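You operate a simulated robot arm through the tools that you are given. There is no shell and no other tool. Be economical: measure what you need, move in short steps, check, and stop when the job is done.

Carry out the task below with a simulated robot arm. There is one attempt and no reset: what you move stays moved.

TASK
Put one of the clear bottles from the middle of the grey table on top of the cube five.
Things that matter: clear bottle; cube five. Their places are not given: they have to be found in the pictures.

It is judged by the outcome, as a careful person would: the job done as asked, and still so three seconds after it is handed in. It fails if anything else is knocked over, pushed out of place, dropped, spilled or broken.

THE ROBOT
A 6-joint arm with a two-finger parallel gripper, fixed in place. Base frame: the origin is at the foot of the arm, x ahead of it, y to its left, z up; the work surface is at about z = -0.004. Lengths are in m, angles in rad, forces in N, time in s.
With the tool pointing down near the work surface it reaches from about 0.16 to 0.42 m from the base axis. Its first joint turns from -1.152 to 1.152 rad. Payload 1.57 kg.
Tool frame: the origin (TCP) lies between the finger pads and is the grasp point; the fingertips stand 0.03 m ahead of it; z points along the fingers, y is the line along which they close. The gripper opens to 0.08 m. The fingers are 0.017 m wide and 0.012 m thick; the gripper's body (0.04 by 0.082 m) begins 0.08 m behind the TCP.
Orientation is that of the tool frame in the base frame, as a unit quaternion [x, y, z, w]. With the fingers straight down and closing along the base's y, the tool's x points along the base's -x, its y along +y and its z along -z.

THE INTERFACE
- The arm moves only by the tool play_rows. Its argument "commands" is text: rows parted by semicolons, each of 6 numbers parted by spaces: the shift along the base's x, y, z in units of 150 mm (1.0 is 150 mm), then the turn, a rotation vector about the base's x, y, z in units of 90 degrees (1.0 is 90 degrees). In form: tx ty tz wx wy wz; .... A call has 1 to 8 rows; each row is the pose to reach, as a shift and turn from the pose commanded when the call began. "hand" is the closure, from 0 (fully open) to 1 (shut), set as the call begins (left out, the last holds). A call with a number of a shift or a turn outside -1 to 1 is refused whole. A row lasts 0.2 s, in which the tool goes at most 0.05 m and 0.15 rad; a call with a longer step from one row to the next is refused whole, and so is a gripper value outside its range. A pose out of reach is approached as far as the arm can. The call stops where the force on the tool passes 40 N (or 10 N more than at its start, if that is more) or the arm is blocked; 0.2 s more then pass. The fingers move at their own pace (about 0.153 m/s each) and stop on an object; they squeeze with about 33 N. The grip force told is the motor's: it shows also when the fingers shut on nothing. Time passes only in rows, and 0.2 s behind the last, so rows that repeat a pose let the fingers close. It gives the time, the measured TCP pose, the force on the tool (base axes), the opening and the grip force at its end, in the units of the frame above (readings bear some noise), and new pictures: "pictures" is both (left out), scene, wrist or none.
- Cameras (640 x 400 px; columns grow to the right, rows downward): "scene" is fixed at [0.0646, -0.3447, 0.4202]; the picture's right is [0.64, -0.77, 0.00], its down [-0.46, -0.38, -0.80] and it looks along [0.62, 0.51, -0.60] (base axes); focal length 240 px, centre (320, 200). "wrist" rides on the gripper at [-0.032, 0, -0.078] in the tool frame; the picture's right is [0.00, -1.00, 0.00], its down [0.97, 0.00, -0.24] and it looks along [0.24, 0.00, 0.97] (tool axes); focal length 218 px, centre (320, 200).
- locate(camera, pixels): for up to 12 pixels [column, row] of the newest picture of that camera ("zoom" is the newest enlarged one), the place [x, y, z] in the base frame of the surface seen there, good to about 0.002 m. No time passes.
- enlarge(camera, box): a new picture of the part [left, top, right, bottom] of that camera's present view, enlarged. No time passes.
- hand_in(): hands the job in; it is judged then, once.

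Work in short steps. Measure before you move; look again where a grasp or a placing could have gone wrong, and mend it. You have 60 turns and 120 pictures in all, the two below and enlarged ones among them. Open the gripper and draw the arm clear of the work before you hand the job in, unless the task says otherwise; then end with one line.

The tools are called after "Call:" by a JSON object that holds its "fn" and its "kwargs". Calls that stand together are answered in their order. play_rows: Moves the arm, as the interface text tells. Its arguments: {"type":"object","properties":{"commands":{"type":"string"},"hand":{"type":"number"},"pictures":{"type":"string","enum":["both","scene","wrist","none"]}},"required":["commands"]} The other tools are called the same way: locate (camera, pixels) gives the place of the surface under pixels of a picture; enlarge (camera, box) takes an enlarged picture of a part of a camera's view; hand_in () hands the job in.

At the start:

```text
time: 0.0
ee_pos: [0.2021, -0.1087, 0.2846]
orientation: [-0.002, 1.0, -0.001, -0.001]
force: [0.8, 0.8, 0.0]
opening: 0.0797
grip_force: 0.1
```

scene: 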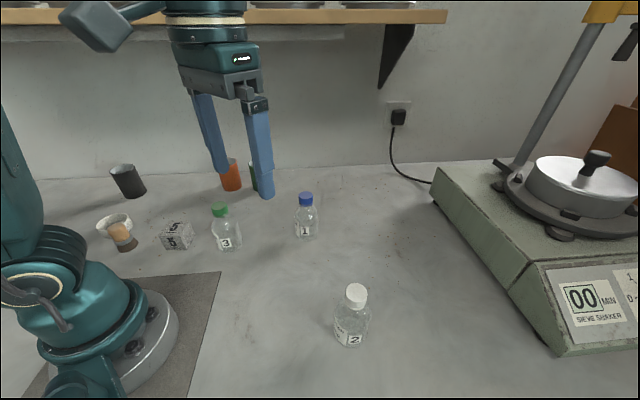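
wrist: 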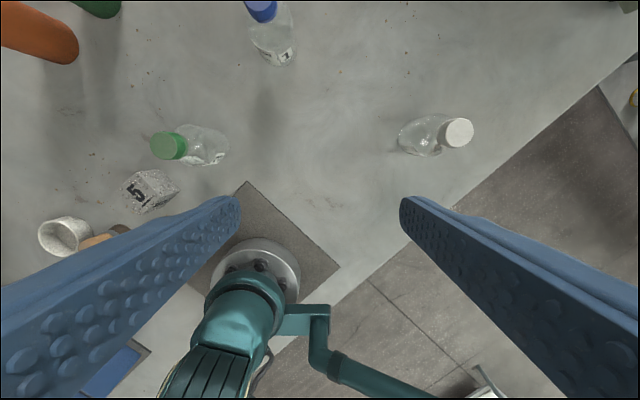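

The cube with "5" is at about scene (177,235), with bottles at (225,230), (306,218) and (352,318). I'll measure these first.

Call:
{"fn": "enlarge", "kwargs": {"camera": "scene", "box": [80, 150, 400, 350]}}

Call:
{"fn": "locate", "kwargs": {"camera": "scene", "pixels": [[219, 210], [226, 243], [306, 199], [305, 231], [356, 291], [352, 339], [177, 226], [172, 240], [187, 240], [122, 225], [205, 252], [320, 245]]}}

Call:
{"fn": "locate", "kwargs": {"camera": "wrist", "pixels": [[150, 190], [132, 183], [150, 172], [176, 181], [135, 210], [168, 145], [459, 132], [263, 12], [205, 148], [420, 137], [65, 235], [110, 232]]}}

```text
2.00 times, centred on (240, 250) of scene
```

zoom: 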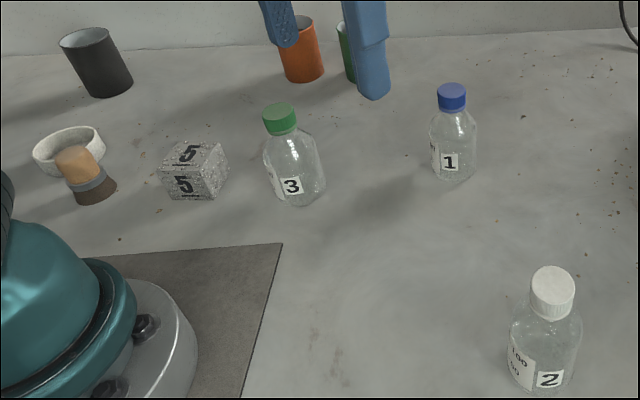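

```text
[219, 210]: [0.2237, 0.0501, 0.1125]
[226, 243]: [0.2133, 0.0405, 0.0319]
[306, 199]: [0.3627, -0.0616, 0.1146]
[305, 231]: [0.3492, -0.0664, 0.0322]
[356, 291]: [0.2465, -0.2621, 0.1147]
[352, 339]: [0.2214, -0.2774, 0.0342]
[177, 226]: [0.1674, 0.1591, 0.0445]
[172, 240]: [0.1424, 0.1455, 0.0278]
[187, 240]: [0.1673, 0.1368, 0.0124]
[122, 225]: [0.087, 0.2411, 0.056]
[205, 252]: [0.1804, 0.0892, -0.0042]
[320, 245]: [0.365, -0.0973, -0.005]
```

```text
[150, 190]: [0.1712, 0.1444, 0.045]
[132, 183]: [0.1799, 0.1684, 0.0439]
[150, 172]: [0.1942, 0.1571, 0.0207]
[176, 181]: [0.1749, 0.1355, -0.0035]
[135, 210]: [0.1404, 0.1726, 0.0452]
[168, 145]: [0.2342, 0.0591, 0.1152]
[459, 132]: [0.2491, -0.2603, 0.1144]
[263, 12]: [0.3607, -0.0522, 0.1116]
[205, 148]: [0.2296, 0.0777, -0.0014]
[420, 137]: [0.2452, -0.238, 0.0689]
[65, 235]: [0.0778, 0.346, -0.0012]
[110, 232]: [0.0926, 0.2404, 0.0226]
```

Call:
{"fn": "enlarge", "kwargs": {"camera": "wrist", "box": [80, 100, 240, 220]}}

```text
3.33 times, centred on (160, 160) of wrist
```

zoom: 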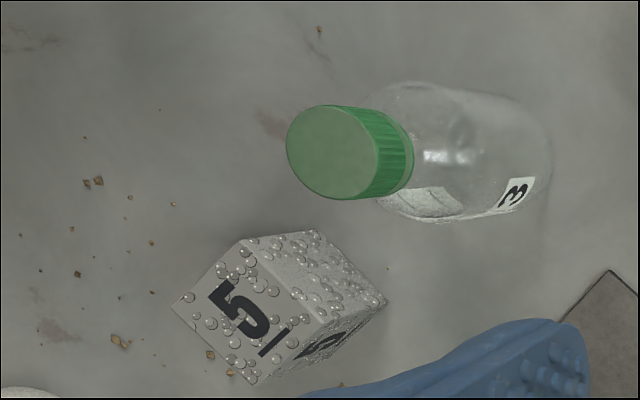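

Call:
{"fn": "locate", "kwargs": {"camera": "zoom", "pixels": [[292, 152], [333, 152], [372, 155], [333, 112], [338, 194], [178, 305], [243, 246], [315, 322], [252, 376], [247, 312], [400, 150], [470, 160]]}}

```text
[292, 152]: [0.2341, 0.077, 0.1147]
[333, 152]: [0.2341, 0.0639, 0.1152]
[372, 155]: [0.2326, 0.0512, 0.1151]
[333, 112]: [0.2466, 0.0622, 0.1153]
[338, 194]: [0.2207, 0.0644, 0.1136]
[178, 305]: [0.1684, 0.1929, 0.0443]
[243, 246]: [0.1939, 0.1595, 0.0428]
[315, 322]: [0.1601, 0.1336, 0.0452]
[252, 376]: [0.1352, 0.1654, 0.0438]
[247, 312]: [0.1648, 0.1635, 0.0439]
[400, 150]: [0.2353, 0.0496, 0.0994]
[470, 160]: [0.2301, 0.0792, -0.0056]
```

Bottle 3's axis is at about (0.234, 0.064) with its top at z 0.115. The top of cube 5 is centred at about (0.165, 0.163, 0.0445). I'll move above the bottle.

Call:
{"fn": "play_rows", "kwargs": {"commands": "0.05 0.25 0 0 0 0; 0.1 0.5 0 0 0 0; 0.15 0.75 0 0 0 0; 0.21 1 0 0 0 0; 0.21 1 0 0 0 0", "hand": 0, "pictures": "wrist"}}

```text
time: 1.2
ee_pos: [0.2333, 0.0402, 0.2851]
orientation: [-0.001, 1.0, -0.001, 0.0]
force: [-0.2, -0.3, 0.3]
opening: 0.08
grip_force: 0.1
```

wrist: 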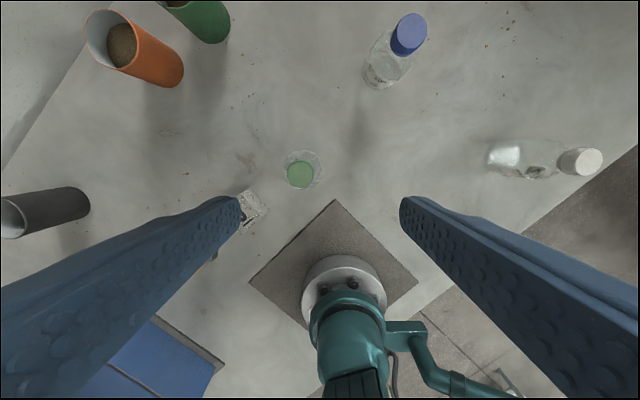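

The green cap is now at wrist (300,175). I'll measure it again from nearly overhead.

Call:
{"fn": "locate", "kwargs": {"camera": "wrist", "pixels": [[300, 174], [290, 174], [311, 174], [300, 164], [300, 184]]}}

Call:
{"fn": "play_rows", "kwargs": {"commands": "0 0.08 -0.1 0 0 0; 0 0.155 -0.35 0 0 0; 0 0.155 -0.6 0 0 0; 0 0.155 -0.6 0 0 0"}}

```text
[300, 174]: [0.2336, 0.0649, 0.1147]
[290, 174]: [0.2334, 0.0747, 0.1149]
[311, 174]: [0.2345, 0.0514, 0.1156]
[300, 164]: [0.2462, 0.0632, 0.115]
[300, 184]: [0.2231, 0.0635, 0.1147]
```

```text
time: 2.2
ee_pos: [0.2325, 0.0668, 0.1952]
orientation: [-0.002, 1.0, -0.001, 0.001]
force: [1.0, 0.8, 0.4]
opening: 0.0802
grip_force: 0.0
```

scene: 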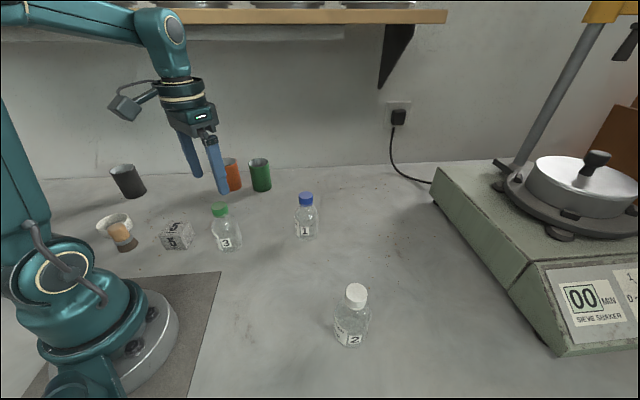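
wrist: 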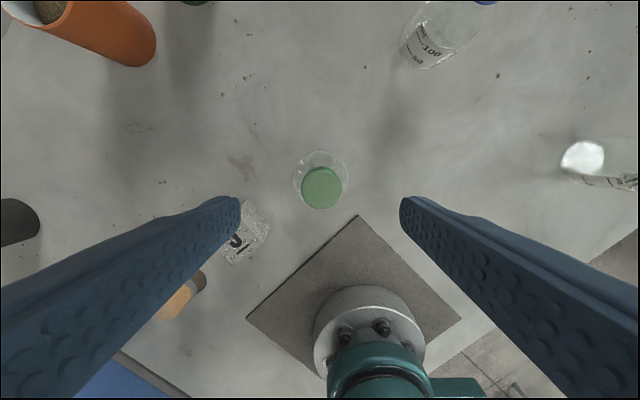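

The TCP is centred over the bottle with the fingers on either side. I'll go down to z≈0.052 in two parts.

Call:
{"fn": "play_rows", "kwargs": {"commands": "0.005 -0.007 -0.2 0 0 0; 0.005 -0.007 -0.4 0 0 0; 0.005 -0.007 -0.55 0 0 0; 0.005 -0.007 -0.55 0 0 0"}}

```text
time: 3.2
ee_pos: [0.2335, 0.0628, 0.113]
orientation: [-0.001, 1.0, -0.001, 0.0]
force: [-0.3, -0.3, -0.4]
opening: 0.0798
grip_force: 0.0
```

scene: 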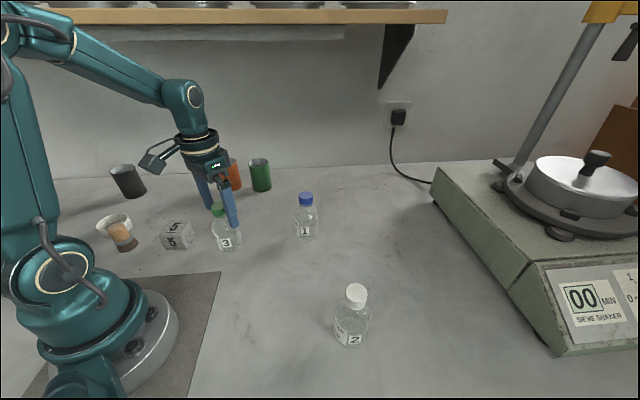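
wrist: 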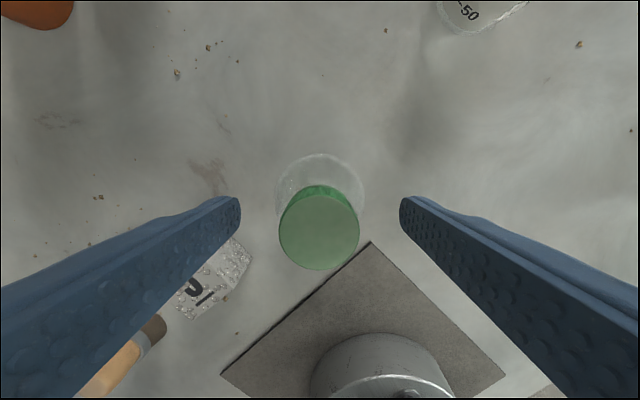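

The cap is centred between the fingers at wrist (319,228). I'll finish the descent.

Call:
{"fn": "play_rows", "kwargs": {"commands": "0 0 -0.2 0 0 0; 0 0 -0.4 0 0 0; 0 0 -0.4 0 0 0"}}

```text
time: 4.0
ee_pos: [0.234, 0.062, 0.0522]
orientation: [-0.001, 1.0, -0.002, 0.0]
force: [0.1, 0.3, -0.3]
opening: 0.08
grip_force: 0.1
```

scene: 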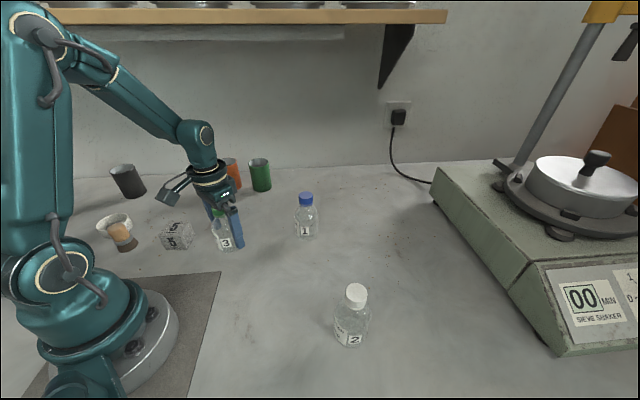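
wrist: 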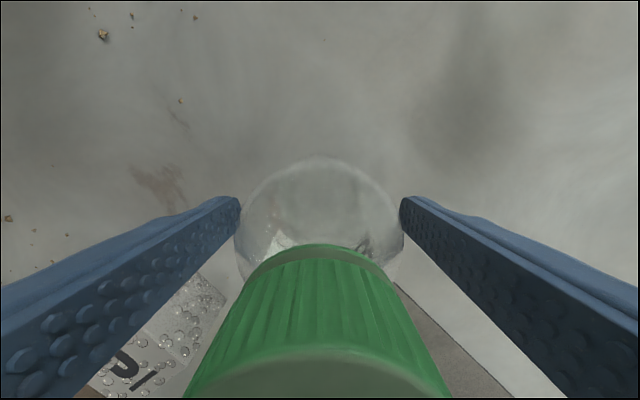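

The bottle sits between the pads, so I'll close the gripper.

Call:
{"fn": "play_rows", "kwargs": {"commands": "0 0 0 0 0 0; 0 0 0 0 0 0; 0 0 0 0 0 0; 0 0 0 0 0 0", "hand": 1, "pictures": "wrist"}}

```text
time: 5.0
ee_pos: [0.234, 0.0643, 0.0522]
orientation: [-0.001, 1.0, 0.0, 0.0]
force: [-0.7, -0.8, -0.7]
opening: 0.0544
grip_force: 33.3
```

wrist: 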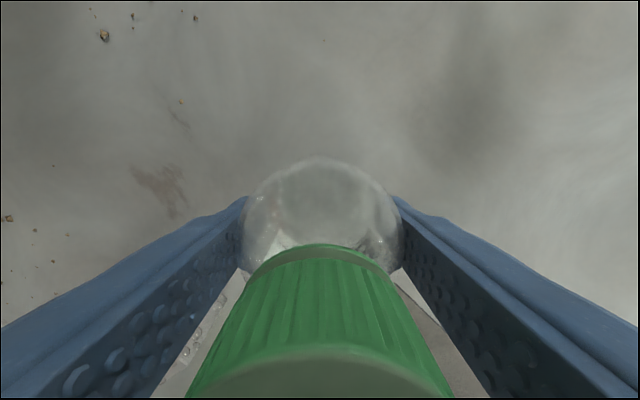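

Gripped at a 54 mm opening. I'll lift it straight up.

Call:
{"fn": "play_rows", "kwargs": {"commands": "0 0 0.1 0 0 0; 0 0 0.25 0 0 0; 0 0 0.45 0 0 0; 0 0 0.65 0 0 0; 0 0 0.65 0 0 0"}}

```text
time: 6.2
ee_pos: [0.2336, 0.0629, 0.1513]
orientation: [-0.001, 1.0, 0.0, 0.0]
force: [0.3, 0.1, -1.5]
opening: 0.0545
grip_force: 33.1
```

scene: 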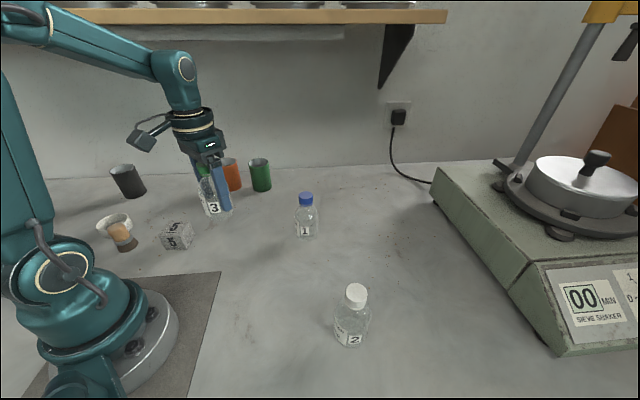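
wrist: 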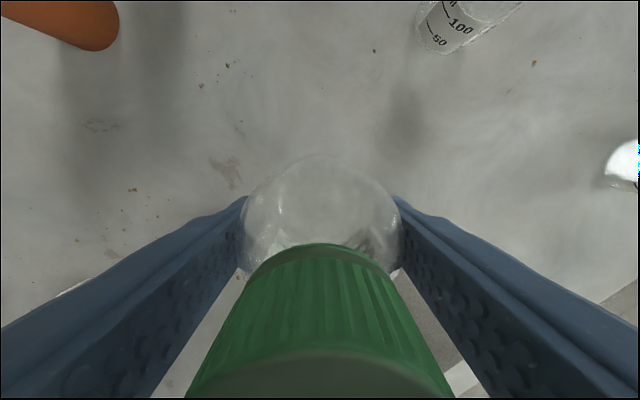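

Lifted cleanly, with the bottle's bottom at z≈0.095, above the cube. I'll re-check the cube in the scene before moving over it.

Call:
{"fn": "enlarge", "kwargs": {"camera": "scene", "box": [137, 210, 217, 260]}}

Call:
{"fn": "play_rows", "kwargs": {"commands": "-0.115 0.166 0 0 0 0; -0.23 0.332 0 0 0 0; -0.345 0.497 0 0 0 0; -0.461 0.663 0 0 0 0; -0.461 0.663 0 0 0 0"}}

```text
8.00 times, centred on (177, 235) of scene
```

zoom: 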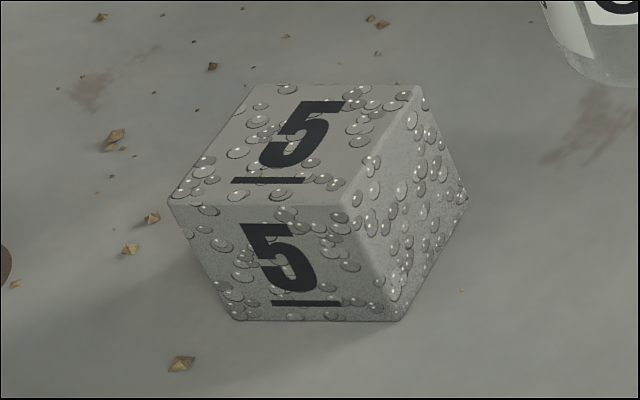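

```text
time: 7.4
ee_pos: [0.164, 0.1637, 0.1508]
orientation: [-0.001, 1.0, -0.001, 0.0]
force: [-0.2, 0.4, -3.0]
opening: 0.0546
grip_force: 33.4
```

scene: 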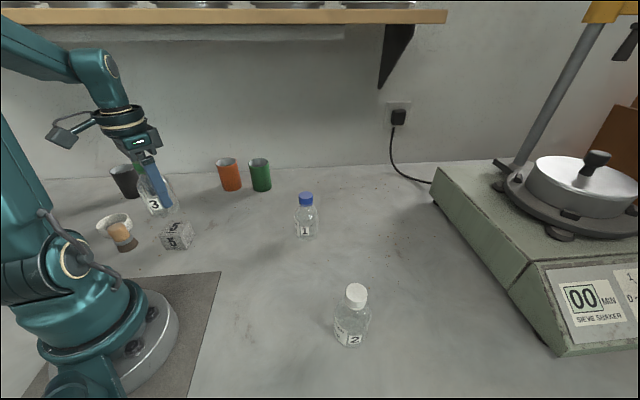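
wrist: 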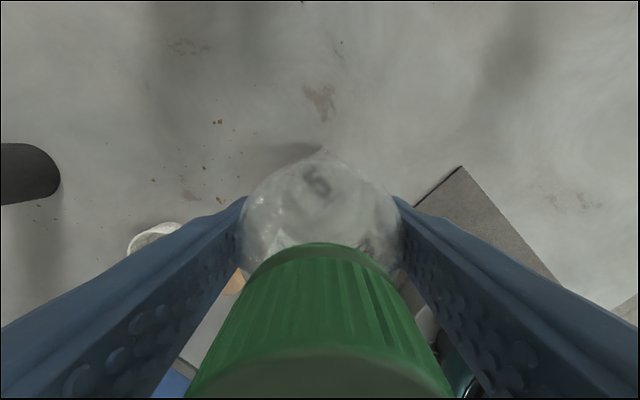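

Call:
{"fn": "enlarge", "kwargs": {"camera": "scene", "box": [127, 185, 223, 255]}}

Call:
{"fn": "locate", "kwargs": {"camera": "scene", "pixels": [[160, 234], [170, 222], [187, 222], [179, 235], [174.2, 228.5]]}}

```text
5.71 times, centred on (175, 220) of scene
```

zoom: 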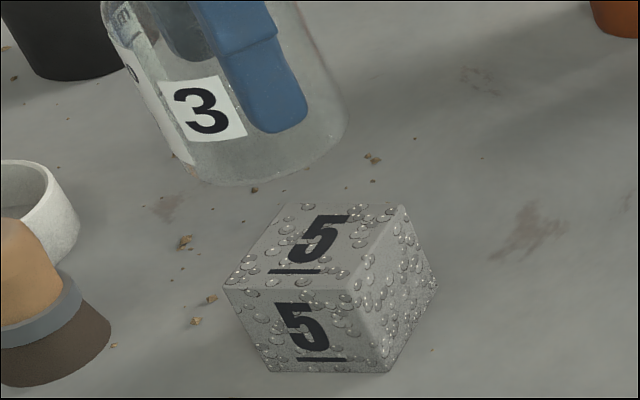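

```text
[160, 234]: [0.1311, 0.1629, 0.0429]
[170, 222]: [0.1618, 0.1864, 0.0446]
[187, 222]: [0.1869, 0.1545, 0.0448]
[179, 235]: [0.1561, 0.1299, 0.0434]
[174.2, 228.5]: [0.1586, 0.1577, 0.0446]
```

The two cameras put the cube centre at (0.159,0.158) and (0.164,0.163), so I'll aim at about (0.161,0.161). I'll descend to roughly 10 mm above the cube and check alignment.

Call:
{"fn": "play_rows", "kwargs": {"commands": "-0.02 -0.013 -0.1 0 0 0; -0.02 -0.013 -0.2 0 0 0; -0.02 -0.013 -0.27 0 0 0; -0.02 -0.013 -0.27 0 0 0", "pictures": "wrist"}}

Call:
{"fn": "enlarge", "kwargs": {"camera": "scene", "box": [127, 185, 223, 255]}}

```text
time: 8.4
ee_pos: [0.1622, 0.1615, 0.111]
orientation: [-0.001, 1.0, -0.001, -0.001]
force: [0.7, 0.1, -1.4]
opening: 0.0548
grip_force: 33.3
```

wrist: 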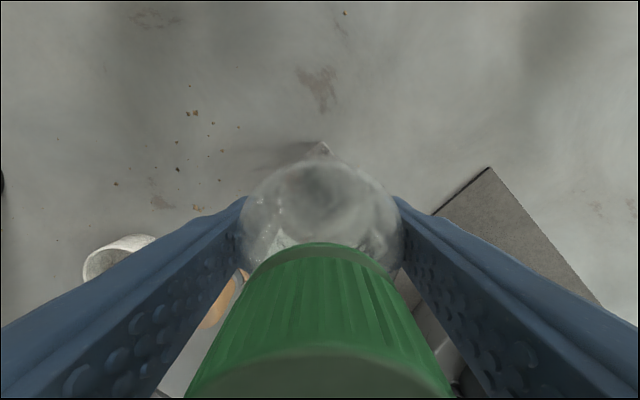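

```text
5.71 times, centred on (175, 220) of scene
```

zoom: 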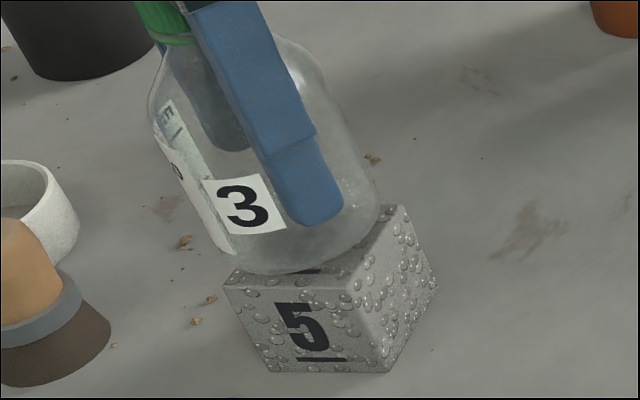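

The bottle looks centred on the cube in both views, about 10 mm above it. I'll lower it slowly to contact.

Call:
{"fn": "play_rows", "kwargs": {"commands": "0 0 -0.03 0 0 0; 0 0 -0.05 0 0 0; 0 0 -0.06 0 0 0; 0 0 -0.066 0 0 0; 0 0 -0.066 0 0 0", "pictures": "none"}}

Call:
{"fn": "enlarge", "kwargs": {"camera": "scene", "box": [127, 185, 223, 255]}}

```text
time: 9.6
ee_pos: [0.1628, 0.1606, 0.1012]
orientation: [-0.001, 1.0, 0.0, 0.001]
force: [-4.2, -5.3, 31.7]
opening: 0.0545
grip_force: 32.9
```

```text
5.71 times, centred on (175, 220) of scene
```

zoom: 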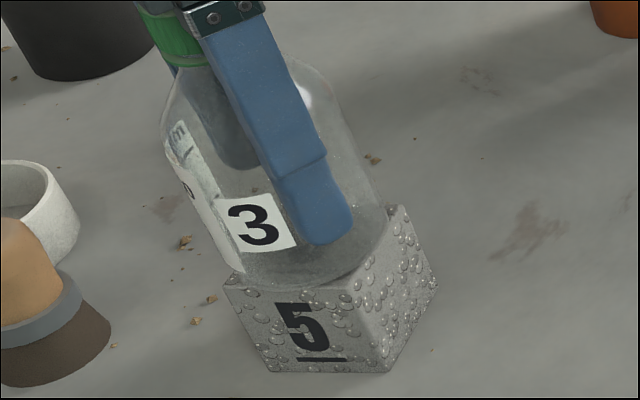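

Contact at about 32 N. The bottle sits a few mm toward the back, so I'll lift slightly, shift about 3 mm, and set it down more gently.

Call:
{"fn": "play_rows", "kwargs": {"commands": "0 0 0.03 0 0 0; -0.02 -0.02 0.03 0 0 0; -0.02 -0.02 0.02 0 0 0; -0.02 -0.02 0.01 0 0 0; -0.02 -0.02 0.004 0 0 0; -0.02 -0.02 0.004 0 0 0", "pictures": "none"}}

Call:
{"fn": "enlarge", "kwargs": {"camera": "scene", "box": [127, 185, 223, 255]}}

```text
time: 11.0
ee_pos: [0.158, 0.1569, 0.1002]
orientation: [-0.001, 1.0, -0.001, 0.0]
force: [-1.1, 0.8, 1.9]
opening: 0.0543
grip_force: 33.1
```

```text
5.71 times, centred on (175, 220) of scene
```

zoom: 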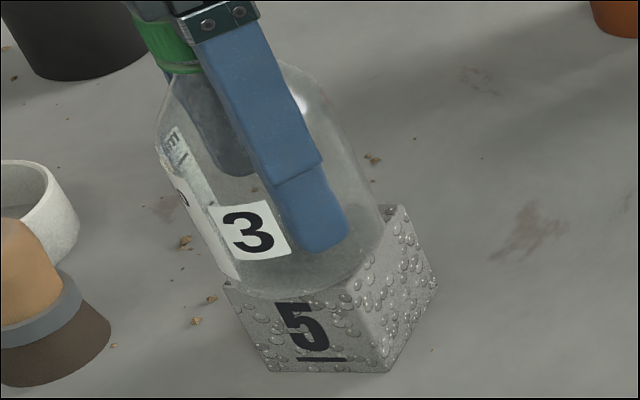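

Centred on the cube with light contact (about 2 N). I'll open and check.

Call:
{"fn": "play_rows", "kwargs": {"commands": "0 0 0 0 0 0; 0 0 0 0 0 0; 0 0 0 0 0 0", "hand": 0}}

```text
time: 11.8
ee_pos: [0.1585, 0.1569, 0.1018]
orientation: [-0.001, 1.0, -0.001, 0.001]
force: [0.2, 0.3, -0.2]
opening: 0.0801
grip_force: 0.2
```

scene: 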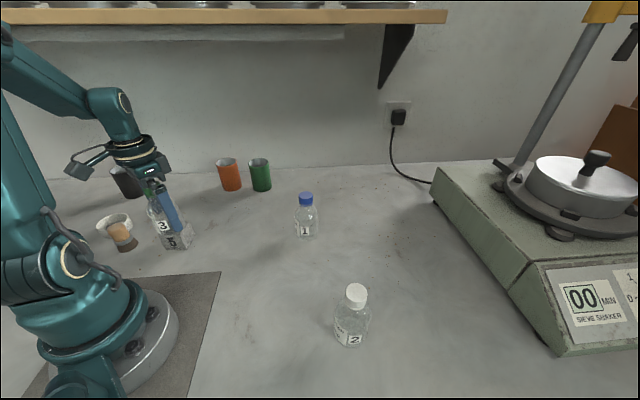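
wrist: 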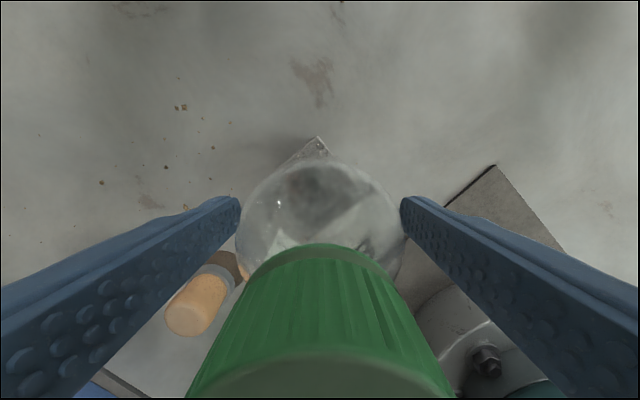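

The bottle stands on its own with both fingers clear of it. I'll go straight up.

Call:
{"fn": "play_rows", "kwargs": {"commands": "0 0 0.12 0 0 0; 0 0 0.3 0 0 0; 0 0 0.5 0 0 0; 0 0 0.75 0 0 0; 0 0 1 0 0 0; 0 0 1 0 0 0"}}

```text
time: 13.2
ee_pos: [0.1582, 0.1576, 0.2502]
orientation: [-0.001, 1.0, -0.001, 0.0]
force: [0.0, -0.1, -0.9]
opening: 0.0801
grip_force: 0.1
```

scene: 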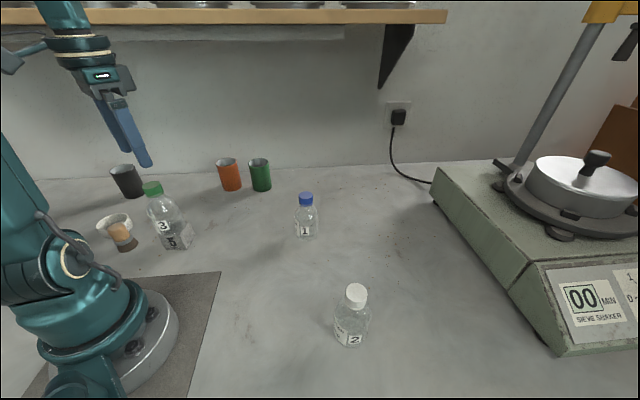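
wrist: 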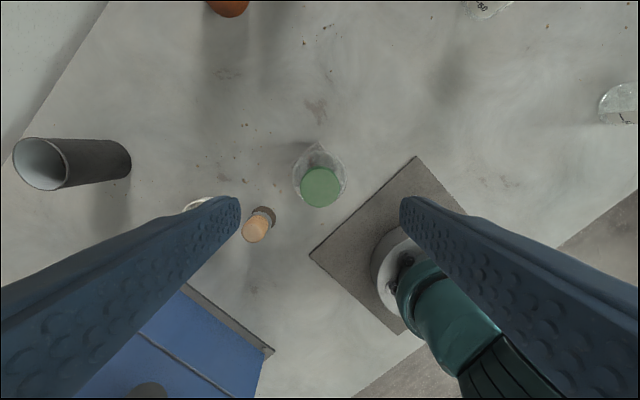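

The bottle is standing on cube 5 and nothing else has moved. I'll draw the arm to the side.

Call:
{"fn": "play_rows", "kwargs": {"commands": "0.07 -0.2 0.1 0 0 0; 0.14 -0.4 0.2 0 0 0; 0.21 -0.6 0.2 0 0 0; 0.28 -0.8 0.2 0 0 0; 0.3 -1 0.2 0 0 0; 0.3 -1 0.2 0 0 0", "pictures": "none"}}

Call:
{"fn": "enlarge", "kwargs": {"camera": "scene", "box": [80, 150, 240, 250]}}

```text
time: 14.6
ee_pos: [0.2025, 0.0065, 0.2798]
orientation: [-0.001, 1.0, -0.001, 0.001]
force: [-0.4, 0.3, 0.1]
opening: 0.0802
grip_force: 0.1
```

```text
4.00 times, centred on (160, 200) of scene
```

zoom: 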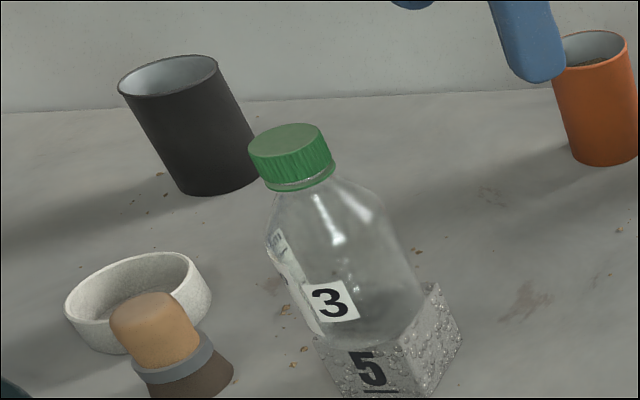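

The bottle is upright and stable on cube 5, and the arm is clear.

Call:
{"fn": "hand_in", "kwargs": {}}

```text
The job is handed in.
```

Clear bottle 3 is standing upright on top of cube five, the arm is clear with the gripper open, and nothing else was moved.
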